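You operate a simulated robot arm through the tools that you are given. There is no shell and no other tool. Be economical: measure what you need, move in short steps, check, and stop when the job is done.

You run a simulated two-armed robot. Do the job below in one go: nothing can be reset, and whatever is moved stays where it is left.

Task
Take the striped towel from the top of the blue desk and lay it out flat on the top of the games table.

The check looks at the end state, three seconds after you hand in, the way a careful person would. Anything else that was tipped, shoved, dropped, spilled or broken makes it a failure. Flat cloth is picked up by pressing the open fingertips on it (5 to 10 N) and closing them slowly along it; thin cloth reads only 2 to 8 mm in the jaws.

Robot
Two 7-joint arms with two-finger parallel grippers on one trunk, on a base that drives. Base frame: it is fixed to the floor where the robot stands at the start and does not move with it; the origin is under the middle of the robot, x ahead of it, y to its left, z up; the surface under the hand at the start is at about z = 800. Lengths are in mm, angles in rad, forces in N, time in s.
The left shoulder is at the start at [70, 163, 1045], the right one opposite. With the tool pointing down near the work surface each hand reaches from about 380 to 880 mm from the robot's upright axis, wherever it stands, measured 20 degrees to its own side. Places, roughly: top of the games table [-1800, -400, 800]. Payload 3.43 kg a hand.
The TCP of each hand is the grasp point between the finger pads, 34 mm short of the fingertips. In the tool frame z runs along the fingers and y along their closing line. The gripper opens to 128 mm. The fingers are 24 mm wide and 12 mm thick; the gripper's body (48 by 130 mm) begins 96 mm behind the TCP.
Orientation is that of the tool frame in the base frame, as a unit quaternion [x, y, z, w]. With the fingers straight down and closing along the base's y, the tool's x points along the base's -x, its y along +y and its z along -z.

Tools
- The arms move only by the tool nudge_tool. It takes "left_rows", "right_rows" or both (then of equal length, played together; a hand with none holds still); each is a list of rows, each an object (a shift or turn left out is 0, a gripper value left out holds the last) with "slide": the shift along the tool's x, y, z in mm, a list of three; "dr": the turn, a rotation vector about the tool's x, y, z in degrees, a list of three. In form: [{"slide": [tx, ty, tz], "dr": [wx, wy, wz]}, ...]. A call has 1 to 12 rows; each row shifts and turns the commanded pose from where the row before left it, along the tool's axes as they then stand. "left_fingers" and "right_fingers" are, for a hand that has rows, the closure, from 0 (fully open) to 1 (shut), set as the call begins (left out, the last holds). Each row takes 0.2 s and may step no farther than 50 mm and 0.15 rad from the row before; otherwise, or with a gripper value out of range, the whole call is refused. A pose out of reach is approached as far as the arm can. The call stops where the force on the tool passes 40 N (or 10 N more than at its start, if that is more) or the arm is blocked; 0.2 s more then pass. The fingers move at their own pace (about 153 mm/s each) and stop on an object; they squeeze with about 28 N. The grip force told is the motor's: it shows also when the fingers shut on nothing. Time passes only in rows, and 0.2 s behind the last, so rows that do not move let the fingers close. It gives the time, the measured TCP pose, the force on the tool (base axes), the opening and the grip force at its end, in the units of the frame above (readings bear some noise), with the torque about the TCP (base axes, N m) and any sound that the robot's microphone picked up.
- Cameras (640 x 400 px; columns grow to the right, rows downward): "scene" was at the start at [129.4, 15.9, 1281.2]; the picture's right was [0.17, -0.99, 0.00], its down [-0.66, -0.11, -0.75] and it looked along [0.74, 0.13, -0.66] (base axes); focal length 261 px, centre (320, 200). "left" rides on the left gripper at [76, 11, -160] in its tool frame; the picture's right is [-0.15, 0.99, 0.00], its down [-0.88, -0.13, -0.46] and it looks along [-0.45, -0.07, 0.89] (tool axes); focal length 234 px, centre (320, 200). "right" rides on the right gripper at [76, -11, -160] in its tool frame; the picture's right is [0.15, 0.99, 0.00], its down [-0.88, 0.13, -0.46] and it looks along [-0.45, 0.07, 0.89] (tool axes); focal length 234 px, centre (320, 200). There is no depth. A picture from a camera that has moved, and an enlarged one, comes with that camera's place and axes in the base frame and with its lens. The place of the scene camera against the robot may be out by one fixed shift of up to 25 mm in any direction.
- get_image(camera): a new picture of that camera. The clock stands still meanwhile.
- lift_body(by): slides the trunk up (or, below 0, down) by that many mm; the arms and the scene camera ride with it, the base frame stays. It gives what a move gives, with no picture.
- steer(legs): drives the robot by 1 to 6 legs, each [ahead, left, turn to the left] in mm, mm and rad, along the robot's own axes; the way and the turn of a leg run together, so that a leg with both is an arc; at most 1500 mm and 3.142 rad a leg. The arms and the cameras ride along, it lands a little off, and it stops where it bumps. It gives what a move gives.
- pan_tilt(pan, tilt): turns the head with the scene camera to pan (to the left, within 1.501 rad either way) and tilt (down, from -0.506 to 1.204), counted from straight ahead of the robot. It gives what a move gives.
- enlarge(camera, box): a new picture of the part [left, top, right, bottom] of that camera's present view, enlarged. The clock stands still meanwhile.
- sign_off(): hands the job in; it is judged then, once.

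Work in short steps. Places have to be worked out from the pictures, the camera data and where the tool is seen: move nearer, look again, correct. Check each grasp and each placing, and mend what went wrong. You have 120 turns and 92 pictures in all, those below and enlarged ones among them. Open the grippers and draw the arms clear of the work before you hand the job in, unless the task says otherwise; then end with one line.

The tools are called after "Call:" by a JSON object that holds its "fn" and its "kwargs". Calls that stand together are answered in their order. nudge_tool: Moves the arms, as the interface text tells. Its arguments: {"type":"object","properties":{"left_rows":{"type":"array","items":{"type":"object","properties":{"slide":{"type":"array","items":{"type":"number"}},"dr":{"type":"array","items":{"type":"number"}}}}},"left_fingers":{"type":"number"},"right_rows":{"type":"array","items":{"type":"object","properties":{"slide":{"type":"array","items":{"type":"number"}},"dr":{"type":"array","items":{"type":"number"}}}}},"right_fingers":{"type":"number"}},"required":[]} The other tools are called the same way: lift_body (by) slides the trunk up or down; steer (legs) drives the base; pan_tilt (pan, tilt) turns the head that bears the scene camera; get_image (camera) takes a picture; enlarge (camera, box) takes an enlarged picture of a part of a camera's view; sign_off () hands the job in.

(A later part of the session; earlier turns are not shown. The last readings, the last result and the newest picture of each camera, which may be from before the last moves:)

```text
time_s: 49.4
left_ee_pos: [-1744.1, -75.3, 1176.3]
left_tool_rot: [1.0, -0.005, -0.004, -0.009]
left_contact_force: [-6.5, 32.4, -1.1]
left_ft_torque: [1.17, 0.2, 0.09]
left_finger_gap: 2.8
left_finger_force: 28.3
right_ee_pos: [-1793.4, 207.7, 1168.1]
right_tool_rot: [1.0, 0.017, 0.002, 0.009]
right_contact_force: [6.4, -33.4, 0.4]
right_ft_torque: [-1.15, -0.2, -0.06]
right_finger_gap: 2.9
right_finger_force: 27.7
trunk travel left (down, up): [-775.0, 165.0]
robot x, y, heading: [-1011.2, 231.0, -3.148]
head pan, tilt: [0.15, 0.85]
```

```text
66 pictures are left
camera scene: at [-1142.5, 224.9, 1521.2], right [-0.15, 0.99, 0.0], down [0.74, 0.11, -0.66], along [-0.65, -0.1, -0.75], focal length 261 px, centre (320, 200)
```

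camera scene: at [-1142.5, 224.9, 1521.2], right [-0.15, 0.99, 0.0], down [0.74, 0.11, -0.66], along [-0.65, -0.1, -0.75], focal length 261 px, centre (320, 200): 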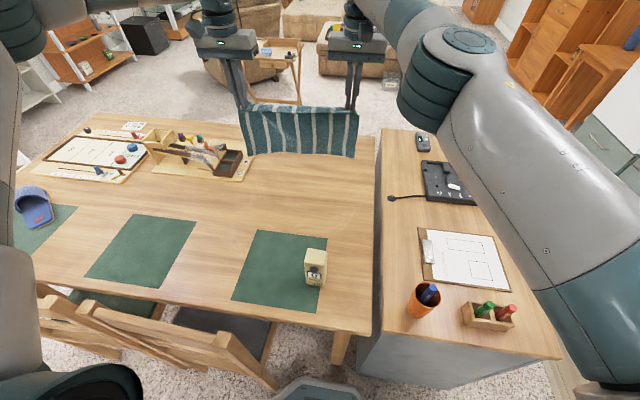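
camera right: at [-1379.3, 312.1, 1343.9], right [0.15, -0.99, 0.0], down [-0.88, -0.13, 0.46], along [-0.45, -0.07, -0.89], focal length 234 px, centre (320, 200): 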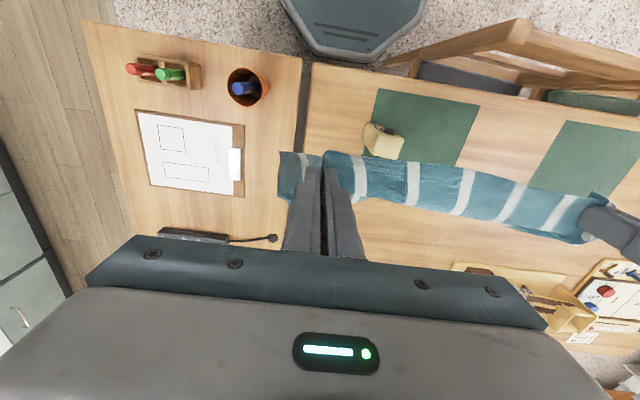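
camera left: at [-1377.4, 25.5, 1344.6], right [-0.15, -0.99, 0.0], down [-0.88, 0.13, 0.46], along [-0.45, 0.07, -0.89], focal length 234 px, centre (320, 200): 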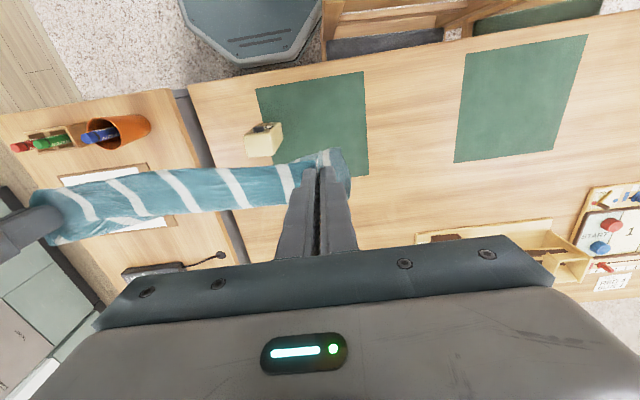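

Tension rose to 33 N because the left hand hit its reach limit while the right hand went on. I bring both back level and 264 mm apart.

Call:
{"fn": "nudge_tool", "kwargs": {"left_rows": [{"slide": [5, -5, 0]}, {"slide": [10, -5, 0]}, {"slide": [9, -3, 0]}], "right_rows": [{"slide": [25, 5, 0]}, {"slide": [25, 2, 3]}, {"slide": [24, 0, 4]}]}}

Call:
{"fn": "enlarge", "kwargs": {"camera": "scene", "box": [180, 0, 420, 180]}}

```text
time_s: 49.7
left_ee_pos: [-1744.2, -66.1, 1177.3]
left_tool_rot: [1.0, -0.008, -0.005, -0.013]
left_contact_force: [-4.0, 22.1, -0.9]
left_ft_torque: [0.71, 0.11, 0.09]
left_finger_gap: 2.6
left_finger_force: 28.1
right_ee_pos: [-1791.6, 212.6, 1167.3]
right_tool_rot: [1.0, -0.001, 0.005, 0.018]
right_contact_force: [2.8, -21.1, 0.0]
right_ft_torque: [-0.79, -0.15, -0.01]
right_finger_gap: 2.2
right_finger_force: 27.8
trunk travel left (down, up): [-775.0, 165.0]
robot x, y, heading: [-1012.7, 237.1, 3.142]
head pan, tilt: [0.15, 0.85]
stopped in row 1 (right hand): the force on the tool passed its limit at 48 N (the readings are from after the stop); the commanded pose is now the measured one
```

```text
2.22 times, centred on (300, 90) of scene
camera zoom: at [-1144.0, 228.4, 1521.1], right [-0.15, 0.99, 0.0], down [0.74, 0.11, -0.66], along [-0.65, -0.1, -0.75], focal length 580 px, centre (364, 444)
```

zoom: 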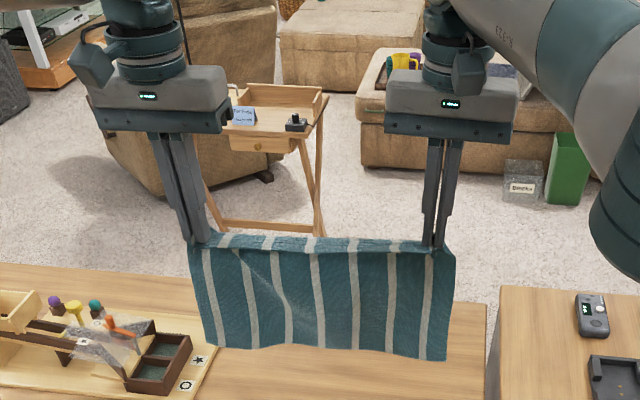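

The grip is intact. I relieve the tension gently, moving inward along y first and then levelling in x.

Call:
{"fn": "nudge_tool", "kwargs": {"left_rows": [{"slide": [0, -2, 0]}, {"slide": [1, -2, 0]}, {"slide": [2, -2, 0]}], "right_rows": [{"slide": [2, 3, 0]}, {"slide": [5, 3, 0]}, {"slide": [6, 3, 0]}]}}

```text
time_s: 50.5
left_ee_pos: [-1739.5, -68.5, 1176.0]
left_tool_rot: [1.0, -0.005, -0.004, -0.011]
left_contact_force: [-1.1, 10.4, -0.5]
left_ft_torque: [0.37, 0.05, 0.0]
left_finger_gap: 2.4
left_finger_force: 27.8
right_ee_pos: [-1779.7, 206.5, 1167.6]
right_tool_rot: [1.0, -0.005, 0.004, 0.012]
right_contact_force: [1.4, -11.0, 0.0]
right_ft_torque: [-0.37, -0.04, 0.02]
right_finger_gap: 2.3
right_finger_force: 28.1
trunk travel left (down, up): [-775.0, 165.0]
robot x, y, heading: [-1012.3, 235.7, 3.145]
head pan, tilt: [0.15, 0.85]
```

Tension is down to 10 N. Next I bring the hands level with each other.

Call:
{"fn": "nudge_tool", "kwargs": {"left_rows": [{"slide": [0, -1, 0]}, {"slide": [0, -1, 0]}, {"slide": [0, 0, 0]}, {"slide": [0, 0, 0]}], "right_rows": [{"slide": [12, 0, -2]}, {"slide": [14, 0, -3]}, {"slide": [14, 0, -3]}, {"slide": [0, 0, 0]}]}}

```text
time_s: 51.5
left_ee_pos: [-1740.0, -66.7, 1176.0]
left_tool_rot: [1.0, -0.005, -0.005, -0.011]
left_contact_force: [0.7, 2.9, -0.1]
left_ft_torque: [0.06, 0.03, -0.02]
left_finger_gap: 2.7
left_finger_force: 28.3
right_ee_pos: [-1739.2, 205.5, 1176.1]
right_tool_rot: [1.0, -0.004, 0.004, 0.013]
right_contact_force: [-0.1, -2.7, 0.2]
right_ft_torque: [-0.1, -0.05, 0.0]
right_finger_gap: 2.2
right_finger_force: 28.8
trunk travel left (down, up): [-775.0, 165.0]
robot x, y, heading: [-1009.8, 234.1, -3.144]
head pan, tilt: [0.15, 0.85]
```

Level again at 3 N. Raising the shoulders relative to the hands gives more reach, so I lift the trunk 70 mm and lower the arms 140 mm.

Call:
{"fn": "lift_body", "kwargs": {"by": 70}}

Call:
{"fn": "nudge_tool", "kwargs": {"left_rows": [{"slide": [0, 0, 35]}, {"slide": [0, 0, 35]}, {"slide": [0, 0, 35]}, {"slide": [0, 0, 35]}, {"slide": [0, 0, 0]}], "right_rows": [{"slide": [0, 0, 35]}, {"slide": [0, 0, 35]}, {"slide": [0, 0, 35]}, {"slide": [0, 0, 35]}, {"slide": [0, 0, 0]}]}}

Call:
{"fn": "nudge_tool", "kwargs": {"left_rows": [{"slide": [-15, 0, 0]}, {"slide": [-20, 0, 0]}, {"slide": [-20, 0, 0]}, {"slide": [0, 0, 0]}], "right_rows": [{"slide": [-15, 0, 0]}, {"slide": [-20, 0, 0]}, {"slide": [-20, 0, 0]}, {"slide": [0, 0, 0]}]}}

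```text
time_s: 52.6
left_ee_pos: [-1739.5, -66.2, 1247.4]
left_tool_rot: [1.0, -0.005, -0.005, -0.011]
left_contact_force: [0.2, 1.7, 0.1]
left_ft_torque: [0.07, -0.02, 0.01]
left_finger_gap: 2.7
left_finger_force: 28.1
right_ee_pos: [-1739.2, 204.9, 1245.5]
right_tool_rot: [1.0, -0.004, 0.005, 0.013]
right_contact_force: [0.4, -1.0, 0.1]
right_ft_torque: [-0.07, -0.03, 0.01]
right_finger_gap: 2.5
right_finger_force: 28.4
trunk travel left (down, up): [-845.0, 95.0]
robot x, y, heading: [-1010.6, 229.9, -3.142]
head pan, tilt: [0.15, 0.85]
```

```text
time_s: 53.8
left_ee_pos: [-1709.6, -77.5, 1119.6]
left_tool_rot: [1.0, -0.006, -0.007, -0.013]
left_contact_force: [-1.4, 14.0, -0.6]
left_ft_torque: [0.47, 0.04, 0.05]
left_finger_gap: 2.8
left_finger_force: 28.3
left hand out of reach, approached as far as the arm can: row 1, 2, 3, 4
right_ee_pos: [-1737.6, 200.8, 1105.8]
right_tool_rot: [1.0, -0.002, 0.004, 0.014]
right_contact_force: [1.3, -13.4, 0.4]
right_ft_torque: [-0.48, 0.0, -0.01]
right_finger_gap: 2.4
right_finger_force: 28.3
trunk travel left (down, up): [-845.0, 95.0]
robot x, y, heading: [-1014.9, 237.3, -3.142]
head pan, tilt: [0.15, 0.85]
```

```text
time_s: 54.6
left_ee_pos: [-1725.4, -85.6, 1134.9]
left_tool_rot: [1.0, -0.008, -0.008, -0.018]
left_contact_force: [-4.1, 17.3, -1.4]
left_ft_torque: [0.66, 0.11, 0.07]
left_finger_gap: 2.5
left_finger_force: 28.4
left hand out of reach, approached as far as the arm can: row 1, 2, 3
right_ee_pos: [-1781.9, 187.8, 1105.5]
right_tool_rot: [1.0, 0.004, 0.005, 0.02]
right_contact_force: [3.7, -18.2, 1.2]
right_ft_torque: [-0.63, -0.11, 0.02]
right_finger_gap: 2.8
right_finger_force: 27.9
trunk travel left (down, up): [-845.0, 95.0]
robot x, y, heading: [-1013.2, 236.5, -3.145]
head pan, tilt: [0.15, 0.85]
stopped in row 3 (left hand): the force on the tool passed its limit at 42 N (the readings are from after the stop); the commanded pose is now the measured one
```

The left arm runs out of reach with the tool straight down. I bring both hands back level, shifted 40 mm toward +y, and then tilt the tools so the fingers point outward for more reach.

Call:
{"fn": "nudge_tool", "kwargs": {"left_rows": [{"slide": [4, -4, 0]}, {"slide": [4, -6, -3]}, {"slide": [4, -6, -3]}, {"slide": [4, -8, -3]}, {"slide": [4, -8, -3]}, {"slide": [5, -8, -3]}, {"slide": [0, 0, 0]}], "right_rows": [{"slide": [4, 0, 0]}, {"slide": [16, -4, -9]}, {"slide": [16, -6, -9]}, {"slide": [16, -8, -9]}, {"slide": [15, -9, -9]}, {"slide": [15, -9, -9]}, {"slide": [0, 0, 0]}]}}

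```text
time_s: 56.2
left_ee_pos: [-1699.6, -48.3, 1150.5]
left_tool_rot: [1.0, -0.008, -0.008, -0.016]
left_contact_force: [-0.3, 14.5, -0.9]
left_ft_torque: [0.52, 0.0, 0.02]
left_finger_gap: 2.5
left_finger_force: 28.0
right_ee_pos: [-1702.4, 231.2, 1149.8]
right_tool_rot: [1.0, 0.002, 0.005, 0.018]
right_contact_force: [0.3, -15.4, -0.2]
right_ft_torque: [-0.52, -0.02, -0.01]
right_finger_gap: 2.3
right_finger_force: 28.5
trunk travel left (down, up): [-845.0, 95.0]
robot x, y, heading: [-1009.6, 234.5, -3.144]
head pan, tilt: [0.15, 0.85]
```

I ease the spacing slightly and tilt both tools 32° so the fingers point away from the robot.

Call:
{"fn": "nudge_tool", "kwargs": {"left_rows": [{"slide": [0, -3, 0]}, {"dr": [0, -8, 0]}, {"dr": [0, -8, 0]}, {"dr": [0, -8, 0]}, {"dr": [0, -8, 0]}, {"slide": [0, 0, 0]}], "right_rows": [{"slide": [0, 4, 0]}, {"dr": [0, -8, 0]}, {"dr": [0, -8, 0]}, {"dr": [0, -8, 0]}, {"dr": [0, -8, 0]}, {"slide": [0, 0, 0]}]}}

Call:
{"fn": "get_image", "kwargs": {"camera": "scene"}}

```text
time_s: 57.6
left_ee_pos: [-1698.4, -45.1, 1151.3]
left_tool_rot: [0.959, -0.002, -0.283, -0.017]
left_contact_force: [0.1, 2.8, -0.7]
left_ft_torque: [0.1, -0.01, -0.03]
left_finger_gap: 2.5
left_finger_force: 28.0
right_ee_pos: [-1702.0, 227.9, 1150.5]
right_tool_rot: [0.962, -0.004, -0.271, 0.017]
right_contact_force: [0.2, -2.6, 0.3]
right_ft_torque: [-0.06, 0.03, 0.05]
right_finger_gap: 2.4
right_finger_force: 28.1
trunk travel left (down, up): [-845.0, 95.0]
robot x, y, heading: [-1010.4, 232.8, -3.145]
head pan, tilt: [0.15, 0.85]
```

```text
64 pictures are left
camera scene: at [-1143.2, 224.6, 1591.2], right [-0.15, 0.99, 0.0], down [0.74, 0.11, -0.66], along [-0.65, -0.1, -0.75], focal length 261 px, centre (320, 200)
```

scene: 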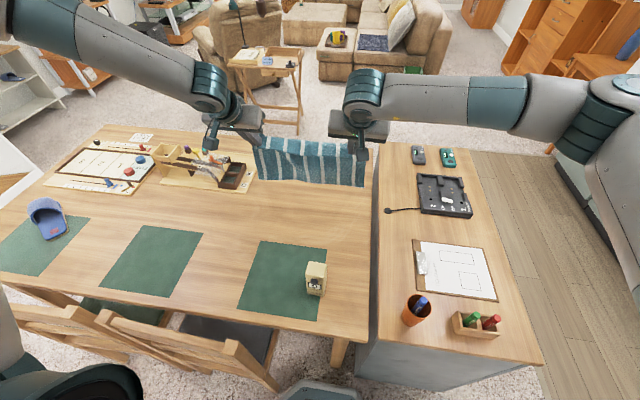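

The tension is low and the tilt is done. I extend 120 mm farther horizontally.

Call:
{"fn": "nudge_tool", "kwargs": {"left_rows": [{"slide": [-17, 0, 10.6]}, {"slide": [-25.5, 0, 16]}, {"slide": [-25.5, 0, 16]}, {"slide": [-25.5, 0, 16]}, {"slide": [0, 0, 0]}], "right_rows": [{"slide": [-17, 0, 10.6]}, {"slide": [-25.5, 0, 16]}, {"slide": [-25.5, 0, 16]}, {"slide": [-25.5, 0, 16]}, {"slide": [0, 0, 0]}]}}

```text
time_s: 58.8
left_ee_pos: [-1810.0, -43.1, 1154.7]
left_tool_rot: [0.959, -0.002, -0.284, -0.017]
left_contact_force: [-0.2, 1.8, 0.3]
left_ft_torque: [0.01, 0.04, -0.05]
left_finger_gap: 2.7
left_finger_force: 28.1
right_ee_pos: [-1812.6, 228.3, 1149.4]
right_tool_rot: [0.963, -0.004, -0.271, 0.017]
right_contact_force: [0.8, -0.2, -0.2]
right_ft_torque: [-0.04, 0.01, 0.09]
right_finger_gap: 2.4
right_finger_force: 27.6
trunk travel left (down, up): [-845.0, 95.0]
robot x, y, heading: [-1011.0, 237.5, -3.137]
head pan, tilt: [0.15, 0.85]
```

No limit now. I extend 50 mm more and lower to about z=1090.

Call:
{"fn": "nudge_tool", "kwargs": {"left_rows": [{"slide": [-21, 0, 13]}, {"slide": [-21, 0, 13]}, {"slide": [-11, 0, 17]}, {"slide": [-11, 0, 17]}, {"slide": [-11, 0, 17]}, {"slide": [0, 0, 0]}], "right_rows": [{"slide": [-21, 0, 13]}, {"slide": [-21, 0, 13]}, {"slide": [-11, 0, 17]}, {"slide": [-11, 0, 17]}, {"slide": [-11, 0, 17]}, {"slide": [0, 0, 0]}]}}

Call:
{"fn": "get_image", "kwargs": {"camera": "scene"}}

```text
time_s: 59.8
left_ee_pos: [-1840.1, -64.7, 1166.3]
left_tool_rot: [0.959, -0.007, -0.284, -0.024]
left_contact_force: [-2.7, 15.7, -2.6]
left_ft_torque: [0.51, 0.02, -0.28]
left_finger_gap: 2.6
left_finger_force: 27.9
left hand out of reach, approached as far as the arm can: row 1, 2, 3, 4, 5
right_ee_pos: [-1894.2, 209.6, 1132.5]
right_tool_rot: [0.963, 0.005, -0.268, 0.027]
right_contact_force: [3.0, -16.3, 2.3]
right_ft_torque: [-0.5, -0.09, 0.29]
right_finger_gap: 2.3
right_finger_force: 27.9
trunk travel left (down, up): [-845.0, 95.0]
robot x, y, heading: [-1011.1, 234.6, -3.143]
head pan, tilt: [0.15, 0.85]
stopped in row 5 (left hand): the force on the tool passed its limit at 43 N (the readings are from after the stop); the commanded pose is now the measured one
```

```text
63 pictures are left
camera scene: at [-1144.3, 223.2, 1591.0], right [-0.15, 0.99, 0.0], down [0.74, 0.11, -0.66], along [-0.65, -0.1, -0.75], focal length 261 px, centre (320, 200)
```

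scene: 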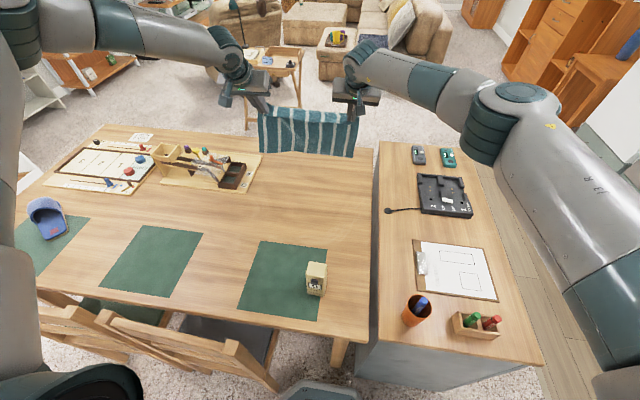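

I had a sign slip that pushed the hands too far out. I bring them back level at x≈-1840 and will do the lowering with the trunk.

Call:
{"fn": "nudge_tool", "kwargs": {"left_rows": [{"slide": [0, -5, 0]}, {"slide": [3, -5, 4]}, {"slide": [3, -5, 4]}, {"slide": [2, -5, 5]}, {"slide": [0, 0, 0]}], "right_rows": [{"slide": [8, 0, -9]}, {"slide": [10, -4, -12]}, {"slide": [10, -6, -12]}, {"slide": [9, -6, -10]}, {"slide": [0, 0, 0]}]}}

Call:
{"fn": "lift_body", "kwargs": {"by": -60}}

Call:
{"fn": "pan_tilt", "kwargs": {"pan": 0.15, "tilt": 0.75}}

Call:
{"fn": "get_image", "kwargs": {"camera": "scene"}}

```text
time_s: 61.0
left_ee_pos: [-1826.5, -51.9, 1157.5]
left_tool_rot: [0.958, -0.006, -0.285, -0.024]
left_contact_force: [-1.0, 25.5, -1.7]
left_ft_torque: [0.79, 0.01, -0.44]
left_finger_gap: 2.8
left_finger_force: 28.4
left hand out of reach, approached as far as the arm can: row 1, 2, 3, 4
right_ee_pos: [-1840.3, 232.7, 1149.2]
right_tool_rot: [0.963, 0.004, -0.269, 0.026]
right_contact_force: [0.7, -25.9, 0.4]
right_ft_torque: [-0.78, -0.01, 0.45]
right_finger_gap: 2.8
right_finger_force: 28.4
trunk travel left (down, up): [-845.0, 95.0]
robot x, y, heading: [-1015.4, 239.4, -3.139]
head pan, tilt: [0.15, 0.85]
```

```text
time_s: 62.0
left_ee_pos: [-1826.5, -52.4, 1097.9]
left_tool_rot: [0.958, -0.006, -0.285, -0.023]
left_contact_force: [-1.4, 27.8, -2.0]
left_ft_torque: [0.8, 0.02, -0.47]
left_finger_gap: 2.8
left_finger_force: 27.9
right_ee_pos: [-1838.8, 233.1, 1089.4]
right_tool_rot: [0.962, 0.005, -0.27, 0.026]
right_contact_force: [1.4, -28.0, 1.2]
right_ft_torque: [-0.81, -0.03, 0.49]
right_finger_gap: 2.4
right_finger_force: 28.0
trunk travel left (down, up): [-785.0, 155.0]
robot x, y, heading: [-1011.9, 235.6, -3.137]
head pan, tilt: [0.15, 0.85]
```

```text
time_s: 62.7
left_ee_pos: [-1826.8, -51.3, 1097.0]
left_tool_rot: [0.958, -0.006, -0.285, -0.024]
left_contact_force: [-0.6, 28.1, -0.9]
left_ft_torque: [0.83, 0.01, -0.46]
left_finger_gap: 2.5
left_finger_force: 28.1
right_ee_pos: [-1841.1, 232.3, 1090.0]
right_tool_rot: [0.962, 0.003, -0.271, 0.026]
right_contact_force: [1.1, -27.8, 1.0]
right_ft_torque: [-0.83, -0.01, 0.48]
right_finger_gap: 2.3
right_finger_force: 27.8
trunk travel left (down, up): [-785.0, 155.0]
robot x, y, heading: [-1010.1, 233.7, -3.139]
head pan, tilt: [0.15, 0.75]
```

```text
62 pictures are left
camera scene: at [-1147.2, 224.2, 1539.2], right [-0.15, 0.99, 0.0], down [0.67, 0.1, -0.73], along [-0.72, -0.11, -0.68], focal length 261 px, centre (320, 200)
```

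scene: 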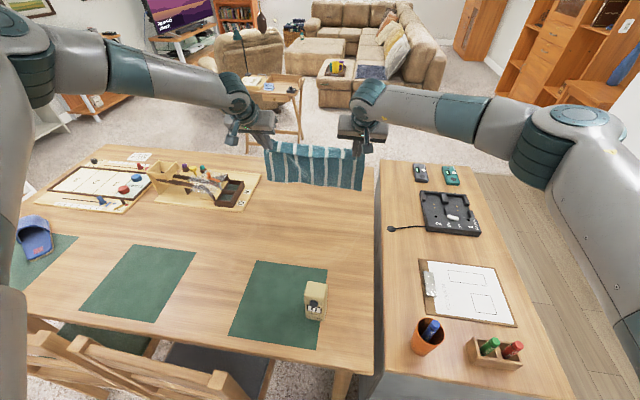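

I relieve the tension by moving the right hand 11 mm inward and levelling it with the left.

Call:
{"fn": "nudge_tool", "kwargs": {"left_rows": [{"slide": [0, 0, 0]}, {"slide": [0, 0, 0]}, {"slide": [0, 0, 0]}, {"slide": [0, 0, 0]}], "right_rows": [{"slide": [0, 4, 0]}, {"slide": [3, 4, -6]}, {"slide": [4, 4, -6]}, {"slide": [0, 0, 0]}]}}

Call:
{"fn": "enlarge", "kwargs": {"camera": "scene", "box": [200, 80, 440, 230]}}

Call:
{"fn": "get_image", "kwargs": {"camera": "left"}}

```text
time_s: 63.7
left_ee_pos: [-1827.1, -54.6, 1098.1]
left_tool_rot: [0.958, -0.005, -0.285, -0.021]
left_contact_force: [0.2, 10.6, 0.5]
left_ft_torque: [0.3, -0.01, -0.18]
left_finger_gap: 2.6
left_finger_force: 28.3
right_ee_pos: [-1828.8, 224.1, 1096.4]
right_tool_rot: [0.962, 0.003, -0.271, 0.024]
right_contact_force: [0.6, -9.8, 0.4]
right_ft_torque: [-0.3, -0.02, 0.2]
right_finger_gap: 2.4
right_finger_force: 28.6
trunk travel left (down, up): [-785.0, 155.0]
robot x, y, heading: [-1012.2, 235.6, -3.143]
head pan, tilt: [0.15, 0.75]
```

```text
2.67 times, centred on (320, 155) of scene
camera zoom: at [-1147.7, 224.1, 1539.2], right [-0.15, 0.99, 0.0], down [0.67, 0.1, -0.73], along [-0.72, -0.11, -0.68], focal length 695 px, centre (320, 320)
```

zoom: 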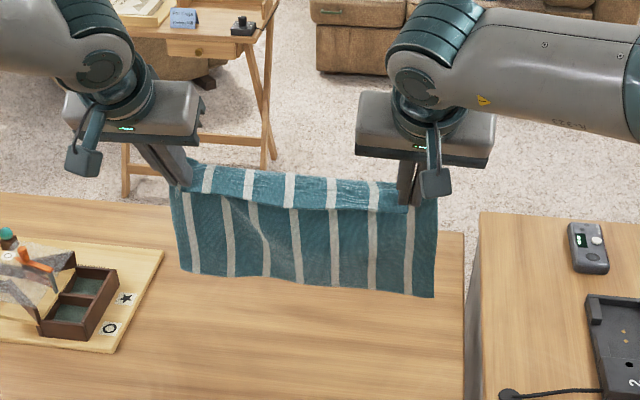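

```text
60 pictures are left
camera left: at [-1675.7, -71.6, 1189.0], right [-0.14, -0.99, 0.04], down [-0.49, 0.11, 0.87], along [-0.86, 0.1, -0.5], focal length 234 px, centre (320, 200)
```

left: 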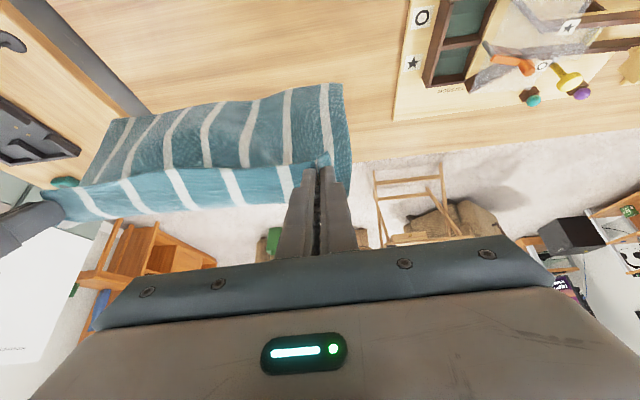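

Tension is now 10 N. The hanging part looks shorter than I expected (bottom near z≈945), so I check from the right wrist camera.

Call:
{"fn": "get_image", "kwargs": {"camera": "right"}}

Call:
{"fn": "enlarge", "kwargs": {"camera": "left", "box": [20, 50, 380, 270]}}

```text
59 pictures are left
camera right: at [-1682.2, 242.0, 1192.0], right [0.14, -0.99, -0.03], down [-0.51, -0.1, 0.85], along [-0.85, -0.1, -0.52], focal length 234 px, centre (320, 200)
```

right: 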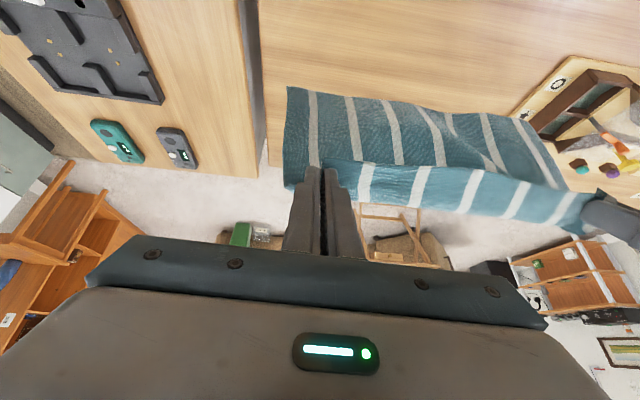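

```text
1.78 times, centred on (200, 160) of left
camera zoom: at [-1675.7, -71.6, 1189.0], right [-0.14, -0.99, 0.04], down [-0.49, 0.11, 0.87], along [-0.86, 0.1, -0.5], focal length 416 px, centre (533, 271)
```

zoom: 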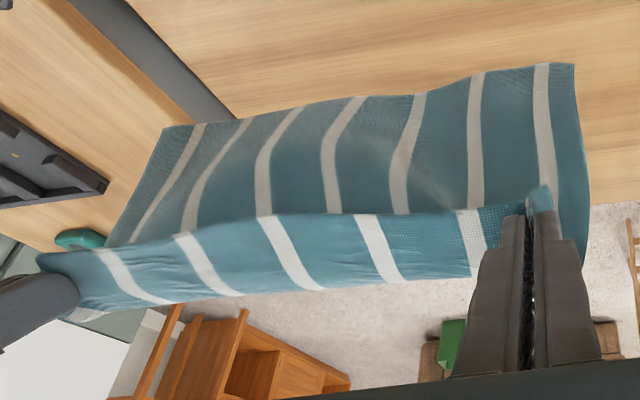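

Allowing for the camera offset, the bottom is near z≈900–920. The strip near the hands is the gripped edge flap on the robot side. I lower the trunk another 80 mm and check for contact.

Call:
{"fn": "lift_body", "kwargs": {"by": -80}}

Call:
{"fn": "enlarge", "kwargs": {"camera": "scene", "box": [200, 60, 440, 210]}}

Call:
{"fn": "get_image", "kwargs": {"camera": "left"}}

```text
time_s: 64.8
left_ee_pos: [-1826.8, -52.7, 1016.5]
left_tool_rot: [0.958, -0.005, -0.285, -0.022]
left_contact_force: [0.4, 4.5, -0.7]
left_ft_torque: [0.12, -0.01, -0.08]
left_finger_gap: 2.7
left_finger_force: 27.7
right_ee_pos: [-1828.1, 221.8, 1017.0]
right_tool_rot: [0.963, 0.004, -0.27, 0.025]
right_contact_force: [0.4, -4.9, -0.2]
right_ft_torque: [-0.16, -0.01, 0.11]
right_finger_gap: 2.5
right_finger_force: 27.6
trunk travel left (down, up): [-705.0, 235.0]
robot x, y, heading: [-1010.4, 234.6, -3.143]
head pan, tilt: [0.15, 0.75]
```

```text
2.67 times, centred on (320, 135) of scene
camera zoom: at [-1147.2, 224.2, 1459.3], right [-0.15, 0.99, 0.0], down [0.67, 0.1, -0.73], along [-0.72, -0.11, -0.68], focal length 695 px, centre (320, 373)
```

zoom: 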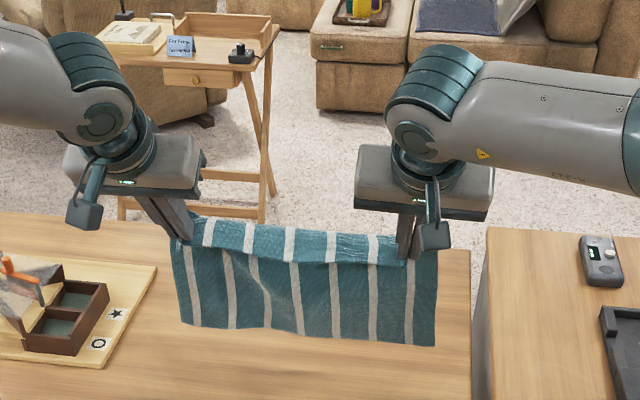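

```text
56 pictures are left
camera left: at [-1675.3, -70.7, 1109.4], right [-0.14, -0.99, 0.04], down [-0.49, 0.11, 0.87], along [-0.86, 0.11, -0.5], focal length 234 px, centre (320, 200)
```

left: 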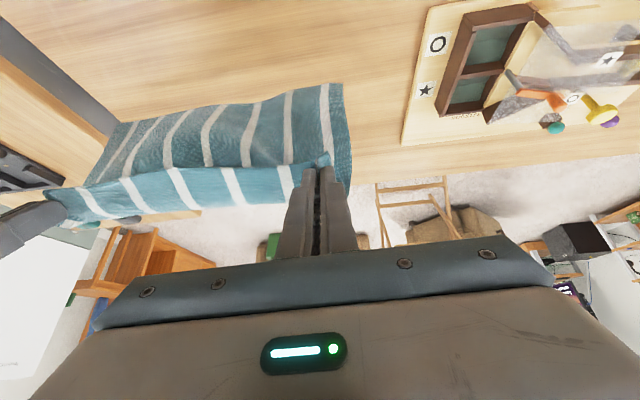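

Still no contact. I lower another 60 mm.

Call:
{"fn": "lift_body", "kwargs": {"by": -60}}

Call:
{"fn": "get_image", "kwargs": {"camera": "left"}}

Call:
{"fn": "enlarge", "kwargs": {"camera": "scene", "box": [200, 60, 440, 210]}}

```text
time_s: 65.8
left_ee_pos: [-1826.0, -52.0, 957.4]
left_tool_rot: [0.958, -0.005, -0.285, -0.022]
left_contact_force: [-0.1, 3.7, 0.0]
left_ft_torque: [0.12, -0.04, -0.06]
left_finger_gap: 2.4
left_finger_force: 27.8
right_ee_pos: [-1828.6, 221.4, 957.1]
right_tool_rot: [0.963, 0.003, -0.27, 0.025]
right_contact_force: [-0.5, -4.5, 0.0]
right_ft_torque: [-0.11, -0.01, 0.09]
right_finger_gap: 2.2
right_finger_force: 28.0
trunk travel left (down, up): [-645.0, 295.0]
robot x, y, heading: [-1009.5, 235.6, -3.143]
head pan, tilt: [0.15, 0.75]
```

```text
55 pictures are left
camera left: at [-1675.3, -70.6, 1049.5], right [-0.15, -0.99, 0.04], down [-0.49, 0.11, 0.87], along [-0.86, 0.11, -0.5], focal length 234 px, centre (320, 200)
```

left: 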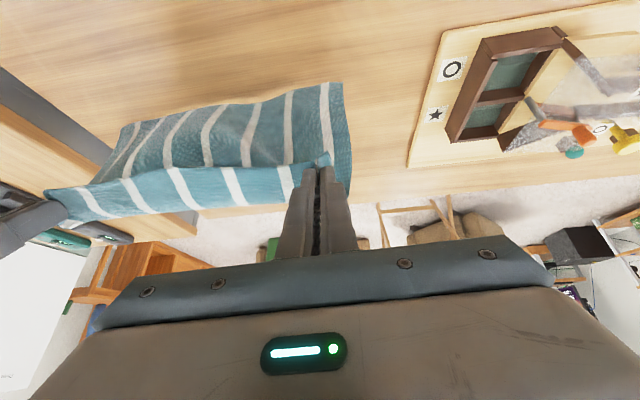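

```text
2.67 times, centred on (320, 135) of scene
camera zoom: at [-1147.2, 224.2, 1399.3], right [-0.15, 0.99, 0.0], down [0.67, 0.1, -0.73], along [-0.72, -0.11, -0.68], focal length 695 px, centre (320, 373)
```

zoom: 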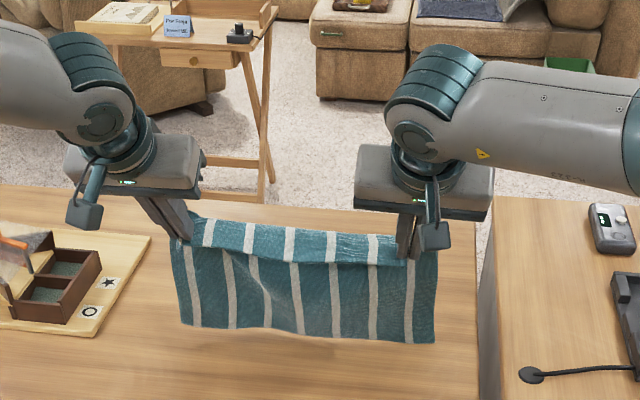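

The bottom edge is just about on the table. I lay the cloth by drawing the hands back while lowering, turning the tools back to vertical as they come.

Call:
{"fn": "nudge_tool", "kwargs": {"left_rows": [{"slide": [28.6, 0, -10.8]}, {"slide": [31.8, 0, -5.7]}, {"slide": [26.4, 0, -1.2], "dr": [0, 8, 0]}, {"slide": [16.2, 0, 9.2], "dr": [0, 8, 0]}, {"slide": [12.4, 0, 14.1], "dr": [0, 8, 0]}, {"slide": [5.5, 0, 17.4], "dr": [0, 8, 0]}], "right_rows": [{"slide": [28.6, 0, -10.8]}, {"slide": [31.8, 0, -5.7]}, {"slide": [26.4, 0, -1.2], "dr": [0, 8, 0]}, {"slide": [16.2, 0, 9.2], "dr": [0, 8, 0]}, {"slide": [12.4, 0, 14.1], "dr": [0, 8, 0]}, {"slide": [5.5, 0, 17.4], "dr": [0, 8, 0]}]}}

Call:
{"fn": "get_image", "kwargs": {"camera": "left"}}

Call:
{"fn": "get_image", "kwargs": {"camera": "scene"}}

```text
time_s: 67.2
left_ee_pos: [-1694.4, -66.1, 893.6]
left_tool_rot: [1.0, -0.013, -0.009, -0.022]
left_contact_force: [-2.0, 21.1, -1.1]
left_ft_torque: [0.79, 0.05, 0.04]
left_finger_gap: 2.6
left_finger_force: 28.5
left hand out of reach, approached as far as the arm can: row 5, 6
right_ee_pos: [-1720.4, 214.8, 877.8]
right_tool_rot: [1.0, 0.012, 0.008, 0.025]
right_contact_force: [1.8, -22.6, 0.9]
right_ft_torque: [-0.78, -0.11, -0.06]
right_finger_gap: 2.7
right_finger_force: 27.8
trunk travel left (down, up): [-645.0, 295.0]
robot x, y, heading: [-1009.6, 236.6, 3.143]
head pan, tilt: [0.15, 0.75]
```

```text
53 pictures are left
camera left: at [-1616.6, -86.3, 1050.0], right [-0.17, -0.98, -0.04], down [-0.87, 0.13, 0.48], along [-0.47, 0.12, -0.88], focal length 234 px, centre (320, 200)
```

left: 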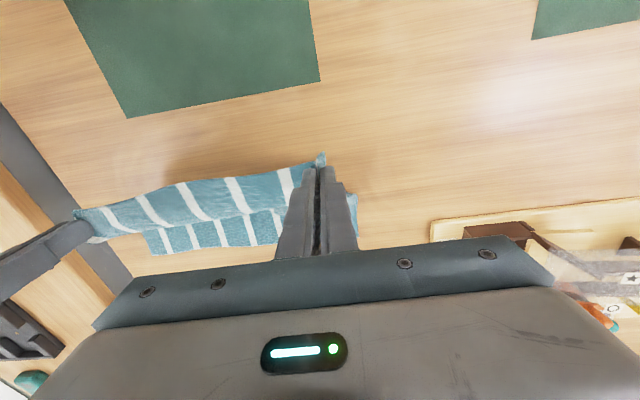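

```text
52 pictures are left
camera scene: at [-1147.7, 223.2, 1399.2], right [-0.15, 0.99, 0.0], down [0.67, 0.1, -0.73], along [-0.72, -0.11, -0.68], focal length 261 px, centre (320, 200)
```

scene: 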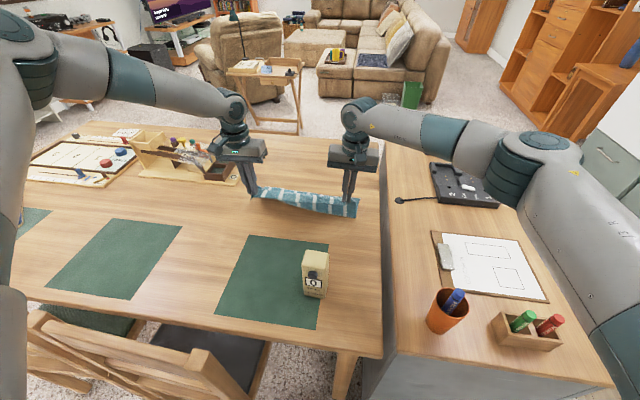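

The left arm cannot go beyond x≈-1694 with the tool vertical, and the far edge dragged back to about -1800, which would put the near edge on the mat. I ease the tension, lift again and redo the lay farther out with a stronger tilt.

Call:
{"fn": "nudge_tool", "kwargs": {"left_rows": [{"slide": [0, -3, 0]}, {"slide": [3, -2, 0]}, {"slide": [3, 0, 0]}, {"slide": [0, 0, 0]}], "right_rows": [{"slide": [4, 3, -2]}, {"slide": [10, 2, -5]}, {"slide": [16, 0, -8]}, {"slide": [0, 0, 0]}]}}

Call:
{"fn": "lift_body", "kwargs": {"by": 170}}

```text
time_s: 68.2
left_ee_pos: [-1689.2, -64.0, 892.4]
left_tool_rot: [1.0, -0.011, -0.01, -0.02]
left_contact_force: [-0.4, 15.2, -0.4]
left_ft_torque: [0.53, -0.01, 0.01]
left_finger_gap: 2.9
left_finger_force: 27.6
right_ee_pos: [-1692.6, 216.6, 892.4]
right_tool_rot: [1.0, 0.009, 0.007, 0.023]
right_contact_force: [0.2, -14.8, -0.2]
right_ft_torque: [-0.56, -0.03, -0.03]
right_finger_gap: 2.3
right_finger_force: 28.4
trunk travel left (down, up): [-645.0, 295.0]
robot x, y, heading: [-1008.9, 233.3, -3.141]
head pan, tilt: [0.15, 0.75]
```

```text
time_s: 70.2
left_ee_pos: [-1688.7, -63.4, 1063.3]
left_tool_rot: [1.0, -0.011, -0.01, -0.02]
left_contact_force: [-0.3, 14.2, -0.6]
left_ft_torque: [0.51, 0.01, -0.02]
left_finger_gap: 2.5
left_finger_force: 27.8
right_ee_pos: [-1690.0, 216.0, 1061.9]
right_tool_rot: [1.0, 0.01, 0.006, 0.023]
right_contact_force: [-0.1, -15.0, 0.1]
right_ft_torque: [-0.51, 0.02, -0.03]
right_finger_gap: 2.1
right_finger_force: 28.2
trunk travel left (down, up): [-815.0, 125.0]
robot x, y, heading: [-1009.5, 239.9, -3.143]
head pan, tilt: [0.15, 0.75]
```

I tilt 40° while shifting both hands slightly toward +y and easing the spacing.

Call:
{"fn": "nudge_tool", "kwargs": {"left_rows": [{"slide": [0, -4, 0]}, {"slide": [0, -4, 0], "dr": [0, -8, 0]}, {"slide": [0, -4, 0], "dr": [0, -8, 0]}, {"slide": [0, -4, 0], "dr": [0, -8, 0]}, {"slide": [0, -4, 0], "dr": [0, -8, 0]}, {"dr": [0, -8, 0]}, {"slide": [0, 0, 0]}], "right_rows": [{"slide": [0, 0, 0]}, {"slide": [0, -3, 0], "dr": [0, -8, 0]}, {"slide": [0, -3, 0], "dr": [0, -8, 0]}, {"slide": [0, -4, 0], "dr": [0, -8, 0]}, {"slide": [0, -3, 0], "dr": [0, -8, 0]}, {"dr": [0, -8, 0]}, {"slide": [0, 0, 0]}]}}

```text
time_s: 71.8
left_ee_pos: [-1688.5, -43.0, 1064.1]
left_tool_rot: [0.936, -0.003, -0.351, -0.022]
left_contact_force: [-0.3, 2.3, -0.3]
left_ft_torque: [0.03, 0.0, 0.0]
left_finger_gap: 2.6
left_finger_force: 28.7
right_ee_pos: [-1690.5, 231.0, 1061.0]
right_tool_rot: [0.941, 0.0, -0.337, 0.024]
right_contact_force: [-0.5, -1.9, 0.0]
right_ft_torque: [-0.07, -0.05, 0.09]
right_finger_gap: 2.6
right_finger_force: 27.7
trunk travel left (down, up): [-815.0, 125.0]
robot x, y, heading: [-1014.7, 232.8, 3.139]
head pan, tilt: [0.15, 0.75]
```

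Tension is 2 N. I extend 130 mm horizontally.

Call:
{"fn": "nudge_tool", "kwargs": {"left_rows": [{"slide": [-15.3, 0, 12.9]}, {"slide": [-23, 0, 19.3]}, {"slide": [-23, 0, 19.3]}, {"slide": [-23, 0, 19.3]}, {"slide": [-15.3, 0, 12.9]}, {"slide": [0, 0, 0]}], "right_rows": [{"slide": [-15.3, 0, 12.9]}, {"slide": [-23, 0, 19.3]}, {"slide": [-23, 0, 19.3]}, {"slide": [-23, 0, 19.3]}, {"slide": [-15.3, 0, 12.9]}, {"slide": [0, 0, 0]}]}}

```text
time_s: 73.2
left_ee_pos: [-1804.1, -50.2, 1080.4]
left_tool_rot: [0.936, -0.004, -0.352, -0.023]
left_contact_force: [-0.7, 10.5, -0.8]
left_ft_torque: [0.22, -0.01, -0.19]
left_finger_gap: 2.4
left_finger_force: 27.9
left hand out of reach, approached as far as the arm can: row 4, 5
right_ee_pos: [-1820.6, 227.8, 1060.2]
right_tool_rot: [0.941, 0.002, -0.336, 0.026]
right_contact_force: [1.0, -9.2, 1.3]
right_ft_torque: [-0.29, 0.0, 0.22]
right_finger_gap: 2.3
right_finger_force: 28.1
trunk travel left (down, up): [-815.0, 125.0]
robot x, y, heading: [-1012.9, 234.6, -3.144]
head pan, tilt: [0.15, 0.75]
```

Reach is better with the hands higher relative to the shoulders. I raise both to z≈1140, level them and extend.

Call:
{"fn": "nudge_tool", "kwargs": {"left_rows": [{"slide": [-12.9, 0, -15.3]}, {"slide": [-12.9, 0, -15.3]}, {"slide": [-12.9, 0, -15.3]}, {"slide": [-11.5, 0, 9.6]}, {"slide": [-11.5, 0, 9.6]}, {"slide": [-11.5, 0, 9.6]}, {"slide": [0, 0, 0]}], "right_rows": [{"slide": [-13.4, 2, -23.6]}, {"slide": [-13.4, 2, -23.6]}, {"slide": [-13.4, 1, -23.6]}, {"slide": [-11.5, 0, 9.6]}, {"slide": [-11.5, 0, 9.6]}, {"slide": [-11.5, 0, 9.6]}, {"slide": [0, 0, 0]}]}}

```text
time_s: 74.8
left_ee_pos: [-1846.7, -51.7, 1141.6]
left_tool_rot: [0.936, -0.003, -0.352, -0.022]
left_contact_force: [-0.9, 8.9, -0.9]
left_ft_torque: [0.25, -0.01, -0.22]
left_finger_gap: 2.7
left_finger_force: 27.9
right_ee_pos: [-1853.2, 223.9, 1138.8]
right_tool_rot: [0.941, 0.001, -0.336, 0.025]
right_contact_force: [-0.2, -10.0, 0.1]
right_ft_torque: [-0.21, 0.0, 0.2]
right_finger_gap: 2.6
right_finger_force: 28.4
trunk travel left (down, up): [-815.0, 125.0]
robot x, y, heading: [-1012.9, 237.5, -3.139]
head pan, tilt: [0.15, 0.75]
```

In reach now, with the tips at x≈-1869. I lower the trunk until the bottom edge just touches.

Call:
{"fn": "lift_body", "kwargs": {"by": -180}}

Call:
{"fn": "get_image", "kwargs": {"camera": "left"}}

Call:
{"fn": "enlarge", "kwargs": {"camera": "scene", "box": [200, 40, 440, 190]}}

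```text
time_s: 76.8
left_ee_pos: [-1845.4, -52.0, 962.4]
left_tool_rot: [0.936, -0.003, -0.351, -0.023]
left_contact_force: [-0.2, 7.4, -0.8]
left_ft_torque: [0.24, 0.0, -0.19]
left_finger_gap: 2.2
left_finger_force: 28.4
right_ee_pos: [-1852.2, 224.9, 960.0]
right_tool_rot: [0.941, 0.001, -0.337, 0.025]
right_contact_force: [0.6, -7.8, -0.4]
right_ft_torque: [-0.24, 0.02, 0.21]
right_finger_gap: 2.6
right_finger_force: 28.5
trunk travel left (down, up): [-635.0, 305.0]
robot x, y, heading: [-1012.3, 234.4, -3.134]
head pan, tilt: [0.15, 0.75]
```

```text
51 pictures are left
camera left: at [-1684.2, -69.8, 1031.6], right [-0.13, -0.99, 0.06], down [-0.36, 0.1, 0.93], along [-0.92, 0.1, -0.37], focal length 234 px, centre (320, 200)
```

left: 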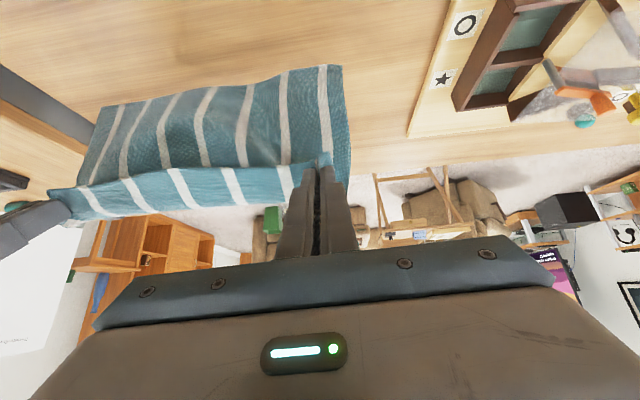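

```text
2.67 times, centred on (320, 115) of scene
camera zoom: at [-1147.2, 224.2, 1389.3], right [-0.15, 0.99, 0.0], down [0.67, 0.1, -0.73], along [-0.72, -0.11, -0.68], focal length 695 px, centre (320, 427)
```

zoom: 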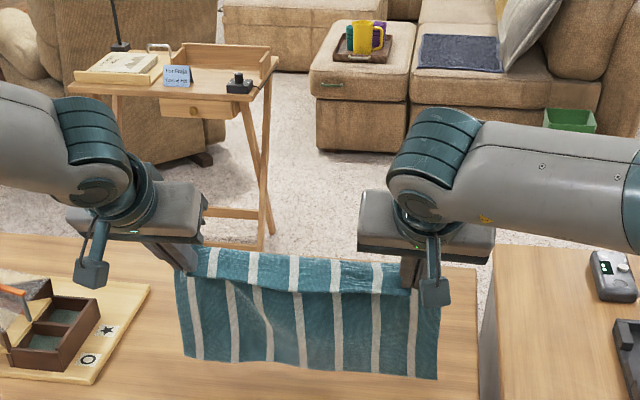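

The bottom edge is at the table with x≈-1868. I draw back slowly along an arc, keeping the tilt, and then check.

Call:
{"fn": "nudge_tool", "kwargs": {"left_rows": [{"slide": [0, -1, 0]}, {"slide": [13.4, 0, -7.3]}, {"slide": [13.4, 0, -7.3]}, {"slide": [12.4, 0, -4.6]}, {"slide": [12.4, 0, -4.6]}, {"slide": [11.2, 0, -2.2]}, {"slide": [11.2, 0, -2.2]}, {"slide": [11, 0, 0]}, {"slide": [11, 0, 0]}, {"slide": [0, 0, 0]}], "right_rows": [{"slide": [5.4, 2, -4.5]}, {"slide": [13.4, 0, -7.3]}, {"slide": [13.4, 0, -7.3]}, {"slide": [12.4, 0, -4.6]}, {"slide": [12.4, 0, -4.6]}, {"slide": [11.2, 0, -2.2]}, {"slide": [11.2, 0, -2.2]}, {"slide": [11, 0, 0]}, {"slide": [11, 0, 0]}, {"slide": [0, 0, 0]}]}}

Call:
{"fn": "get_image", "kwargs": {"camera": "left"}}

Call:
{"fn": "enlarge", "kwargs": {"camera": "scene", "box": [200, 80, 440, 230]}}

```text
time_s: 79.0
left_ee_pos: [-1755.3, -50.6, 919.2]
left_tool_rot: [0.936, -0.003, -0.352, -0.022]
left_contact_force: [-0.7, 2.4, 0.1]
left_ft_torque: [0.09, 0.0, -0.08]
left_finger_gap: 2.5
left_finger_force: 28.0
right_ee_pos: [-1752.8, 224.4, 920.7]
right_tool_rot: [0.942, 0.001, -0.336, 0.024]
right_contact_force: [1.1, -2.9, 0.0]
right_ft_torque: [-0.06, -0.01, 0.1]
right_finger_gap: 2.4
right_finger_force: 28.3
trunk travel left (down, up): [-635.0, 305.0]
robot x, y, heading: [-1013.9, 235.5, -3.143]
head pan, tilt: [0.15, 0.75]
```

```text
49 pictures are left
camera left: at [-1593.2, -68.0, 989.1], right [-0.13, -0.99, 0.06], down [-0.36, 0.1, 0.93], along [-0.92, 0.1, -0.37], focal length 234 px, centre (320, 200)
```

left: 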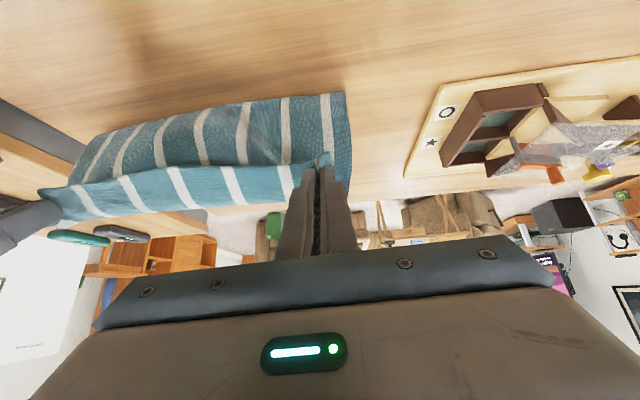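

```text
2.67 times, centred on (320, 155) of scene
camera zoom: at [-1147.4, 224.2, 1389.2], right [-0.15, 0.99, 0.0], down [0.67, 0.1, -0.73], along [-0.72, -0.11, -0.68], focal length 695 px, centre (320, 320)
```

zoom: 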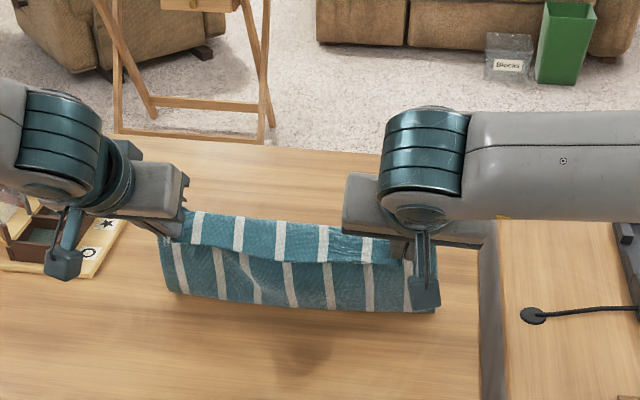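

The hem seems to lie behind, with the cloth bending at the table, so the lay is working. I continue the arc.

Call:
{"fn": "nudge_tool", "kwargs": {"left_rows": [{"slide": [10.5, 0, -6.9]}, {"slide": [10.5, 0, -6.9]}, {"slide": [10.2, 0, -3.4]}, {"slide": [10.2, 0, -3.4]}, {"slide": [17.9, 0, -1.9]}, {"slide": [16.9, 0, 1.5]}, {"slide": [16.7, 0, 4.3]}, {"slide": [0, 0, 0]}], "right_rows": [{"slide": [10.5, 0, -6.9]}, {"slide": [10.5, 0, -6.9]}, {"slide": [10.2, 0, -3.4]}, {"slide": [10.2, 0, -3.4]}, {"slide": [17.9, 0, -1.9]}, {"slide": [16.9, 0, 1.5]}, {"slide": [16.7, 0, 4.3]}, {"slide": [0, 0, 0]}]}}

Call:
{"fn": "get_image", "kwargs": {"camera": "left"}}

Call:
{"fn": "enlarge", "kwargs": {"camera": "scene", "box": [200, 100, 440, 250]}}

```text
time_s: 80.8
left_ee_pos: [-1674.5, -50.7, 871.3]
left_tool_rot: [0.936, -0.003, -0.351, -0.022]
left_contact_force: [0.0, 3.6, -0.2]
left_ft_torque: [0.09, 0.03, -0.09]
left_finger_gap: 2.7
left_finger_force: 27.4
right_ee_pos: [-1671.3, 222.9, 875.5]
right_tool_rot: [0.941, 0.001, -0.337, 0.024]
right_contact_force: [-0.4, -4.1, -0.2]
right_ft_torque: [-0.07, 0.03, 0.12]
right_finger_gap: 2.3
right_finger_force: 28.4
trunk travel left (down, up): [-635.0, 305.0]
robot x, y, heading: [-1013.3, 231.5, -3.144]
head pan, tilt: [0.15, 0.75]
```

```text
47 pictures are left
camera left: at [-1511.8, -69.8, 941.3], right [-0.13, -0.99, 0.06], down [-0.36, 0.1, 0.93], along [-0.92, 0.1, -0.37], focal length 234 px, centre (320, 200)
```

left: 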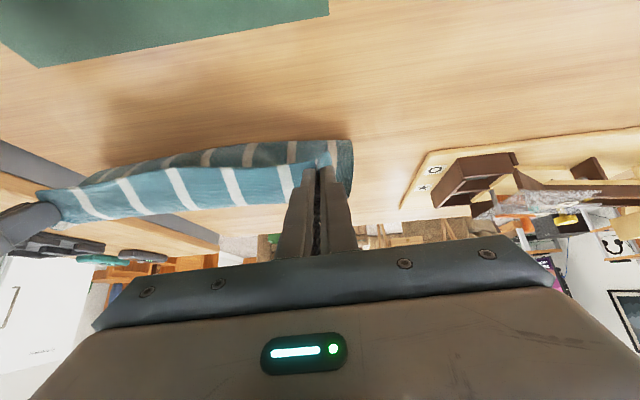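

```text
2.67 times, centred on (320, 175) of scene
camera zoom: at [-1147.1, 224.0, 1389.3], right [-0.15, 0.99, 0.0], down [0.67, 0.1, -0.73], along [-0.72, -0.11, -0.68], focal length 695 px, centre (320, 267)
```

zoom: 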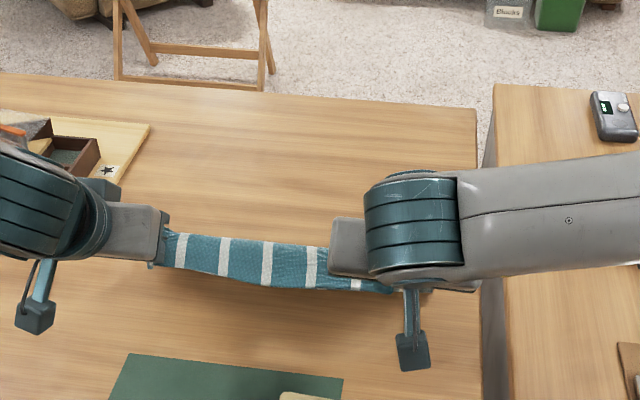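

The part behind is hidden by the gripped strip, so I finish lowering to just above the table and then judge the lay.

Call:
{"fn": "nudge_tool", "kwargs": {"left_rows": [{"slide": [16.6, 0, -3.5]}, {"slide": [15.6, 0, 0]}, {"slide": [13.8, 0, 4.1]}, {"slide": [7.4, 0, 4.2]}, {"slide": [0, 0, 0]}], "right_rows": [{"slide": [16.6, 0, -3.5]}, {"slide": [15.6, 0, 0]}, {"slide": [13.8, 0, 4.1]}, {"slide": [10, 0, 7.3]}, {"slide": [0, 0, 0]}]}}

Call:
{"fn": "get_image", "kwargs": {"camera": "scene"}}

Call:
{"fn": "get_image", "kwargs": {"camera": "left"}}

```text
time_s: 82.0
left_ee_pos: [-1637.2, -51.6, 832.7]
left_tool_rot: [0.936, -0.003, -0.35, -0.022]
left_contact_force: [-0.1, 1.8, 0.5]
left_ft_torque: [0.04, -0.03, -0.09]
left_finger_gap: 2.4
left_finger_force: 28.0
right_ee_pos: [-1633.1, 222.3, 834.6]
right_tool_rot: [0.941, 0.001, -0.337, 0.025]
right_contact_force: [-0.1, -1.9, 0.3]
right_ft_torque: [-0.06, -0.02, 0.04]
right_finger_gap: 2.4
right_finger_force: 27.8
trunk travel left (down, up): [-635.0, 305.0]
robot x, y, heading: [-1012.0, 237.7, -3.141]
head pan, tilt: [0.15, 0.75]
```

```text
45 pictures are left
camera scene: at [-1147.2, 224.0, 1389.3], right [-0.15, 0.99, 0.0], down [0.67, 0.1, -0.73], along [-0.72, -0.11, -0.68], focal length 261 px, centre (320, 200)
```

scene: 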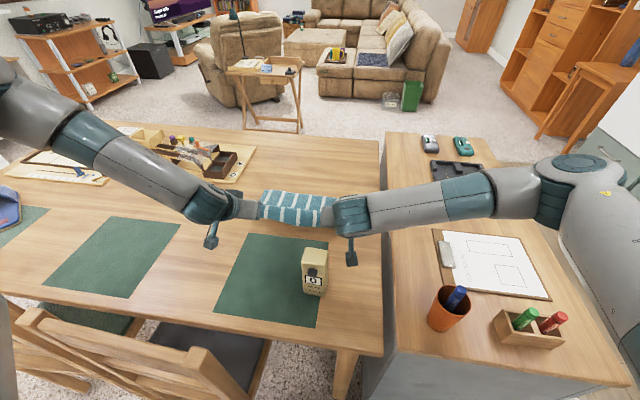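

```text
44 pictures are left
camera left: at [-1474.5, -69.3, 901.8], right [-0.13, -0.99, 0.06], down [-0.36, 0.1, 0.93], along [-0.92, 0.1, -0.37], focal length 234 px, centre (320, 200)
```

left: 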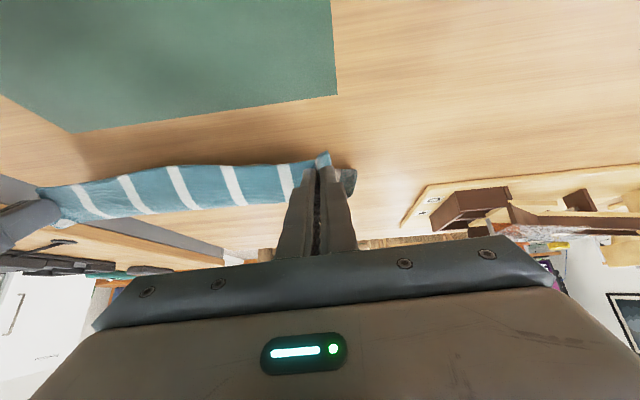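

I zoom in to see how the cloth lies.

Call:
{"fn": "enlarge", "kwargs": {"camera": "scene", "box": [230, 165, 370, 252]}}

Call:
{"fn": "get_image", "kwargs": {"camera": "right"}}

```text
4.57 times, centred on (300, 208) of scene
camera zoom: at [-1147.2, 224.0, 1389.3], right [-0.15, 0.99, 0.0], down [0.67, 0.1, -0.73], along [-0.72, -0.11, -0.68], focal length 1192 px, centre (411, 161)
```

zoom: 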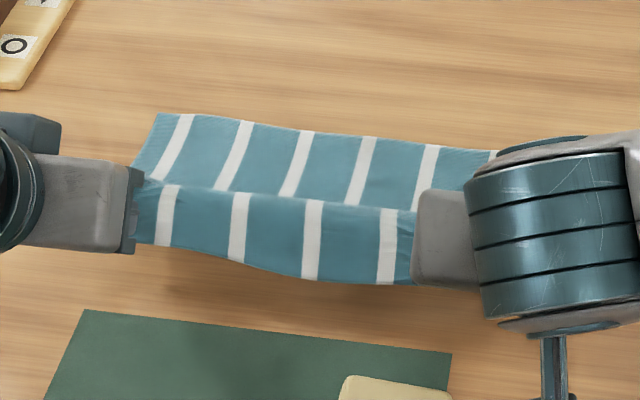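

```text
42 pictures are left
camera right: at [-1474.7, 239.1, 908.1], right [0.13, -0.99, -0.05], down [-0.39, -0.1, 0.92], along [-0.91, -0.1, -0.4], focal length 234 px, centre (320, 200)
```

right: 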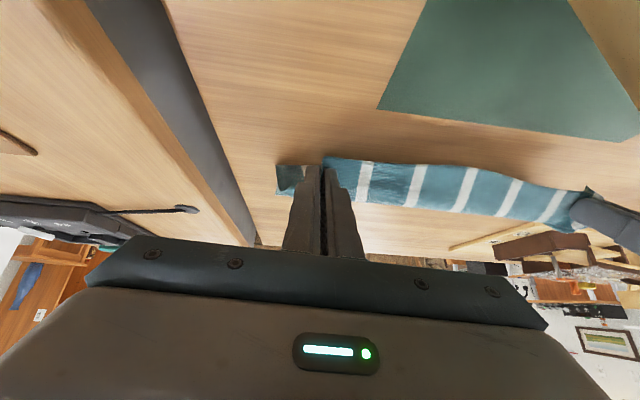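

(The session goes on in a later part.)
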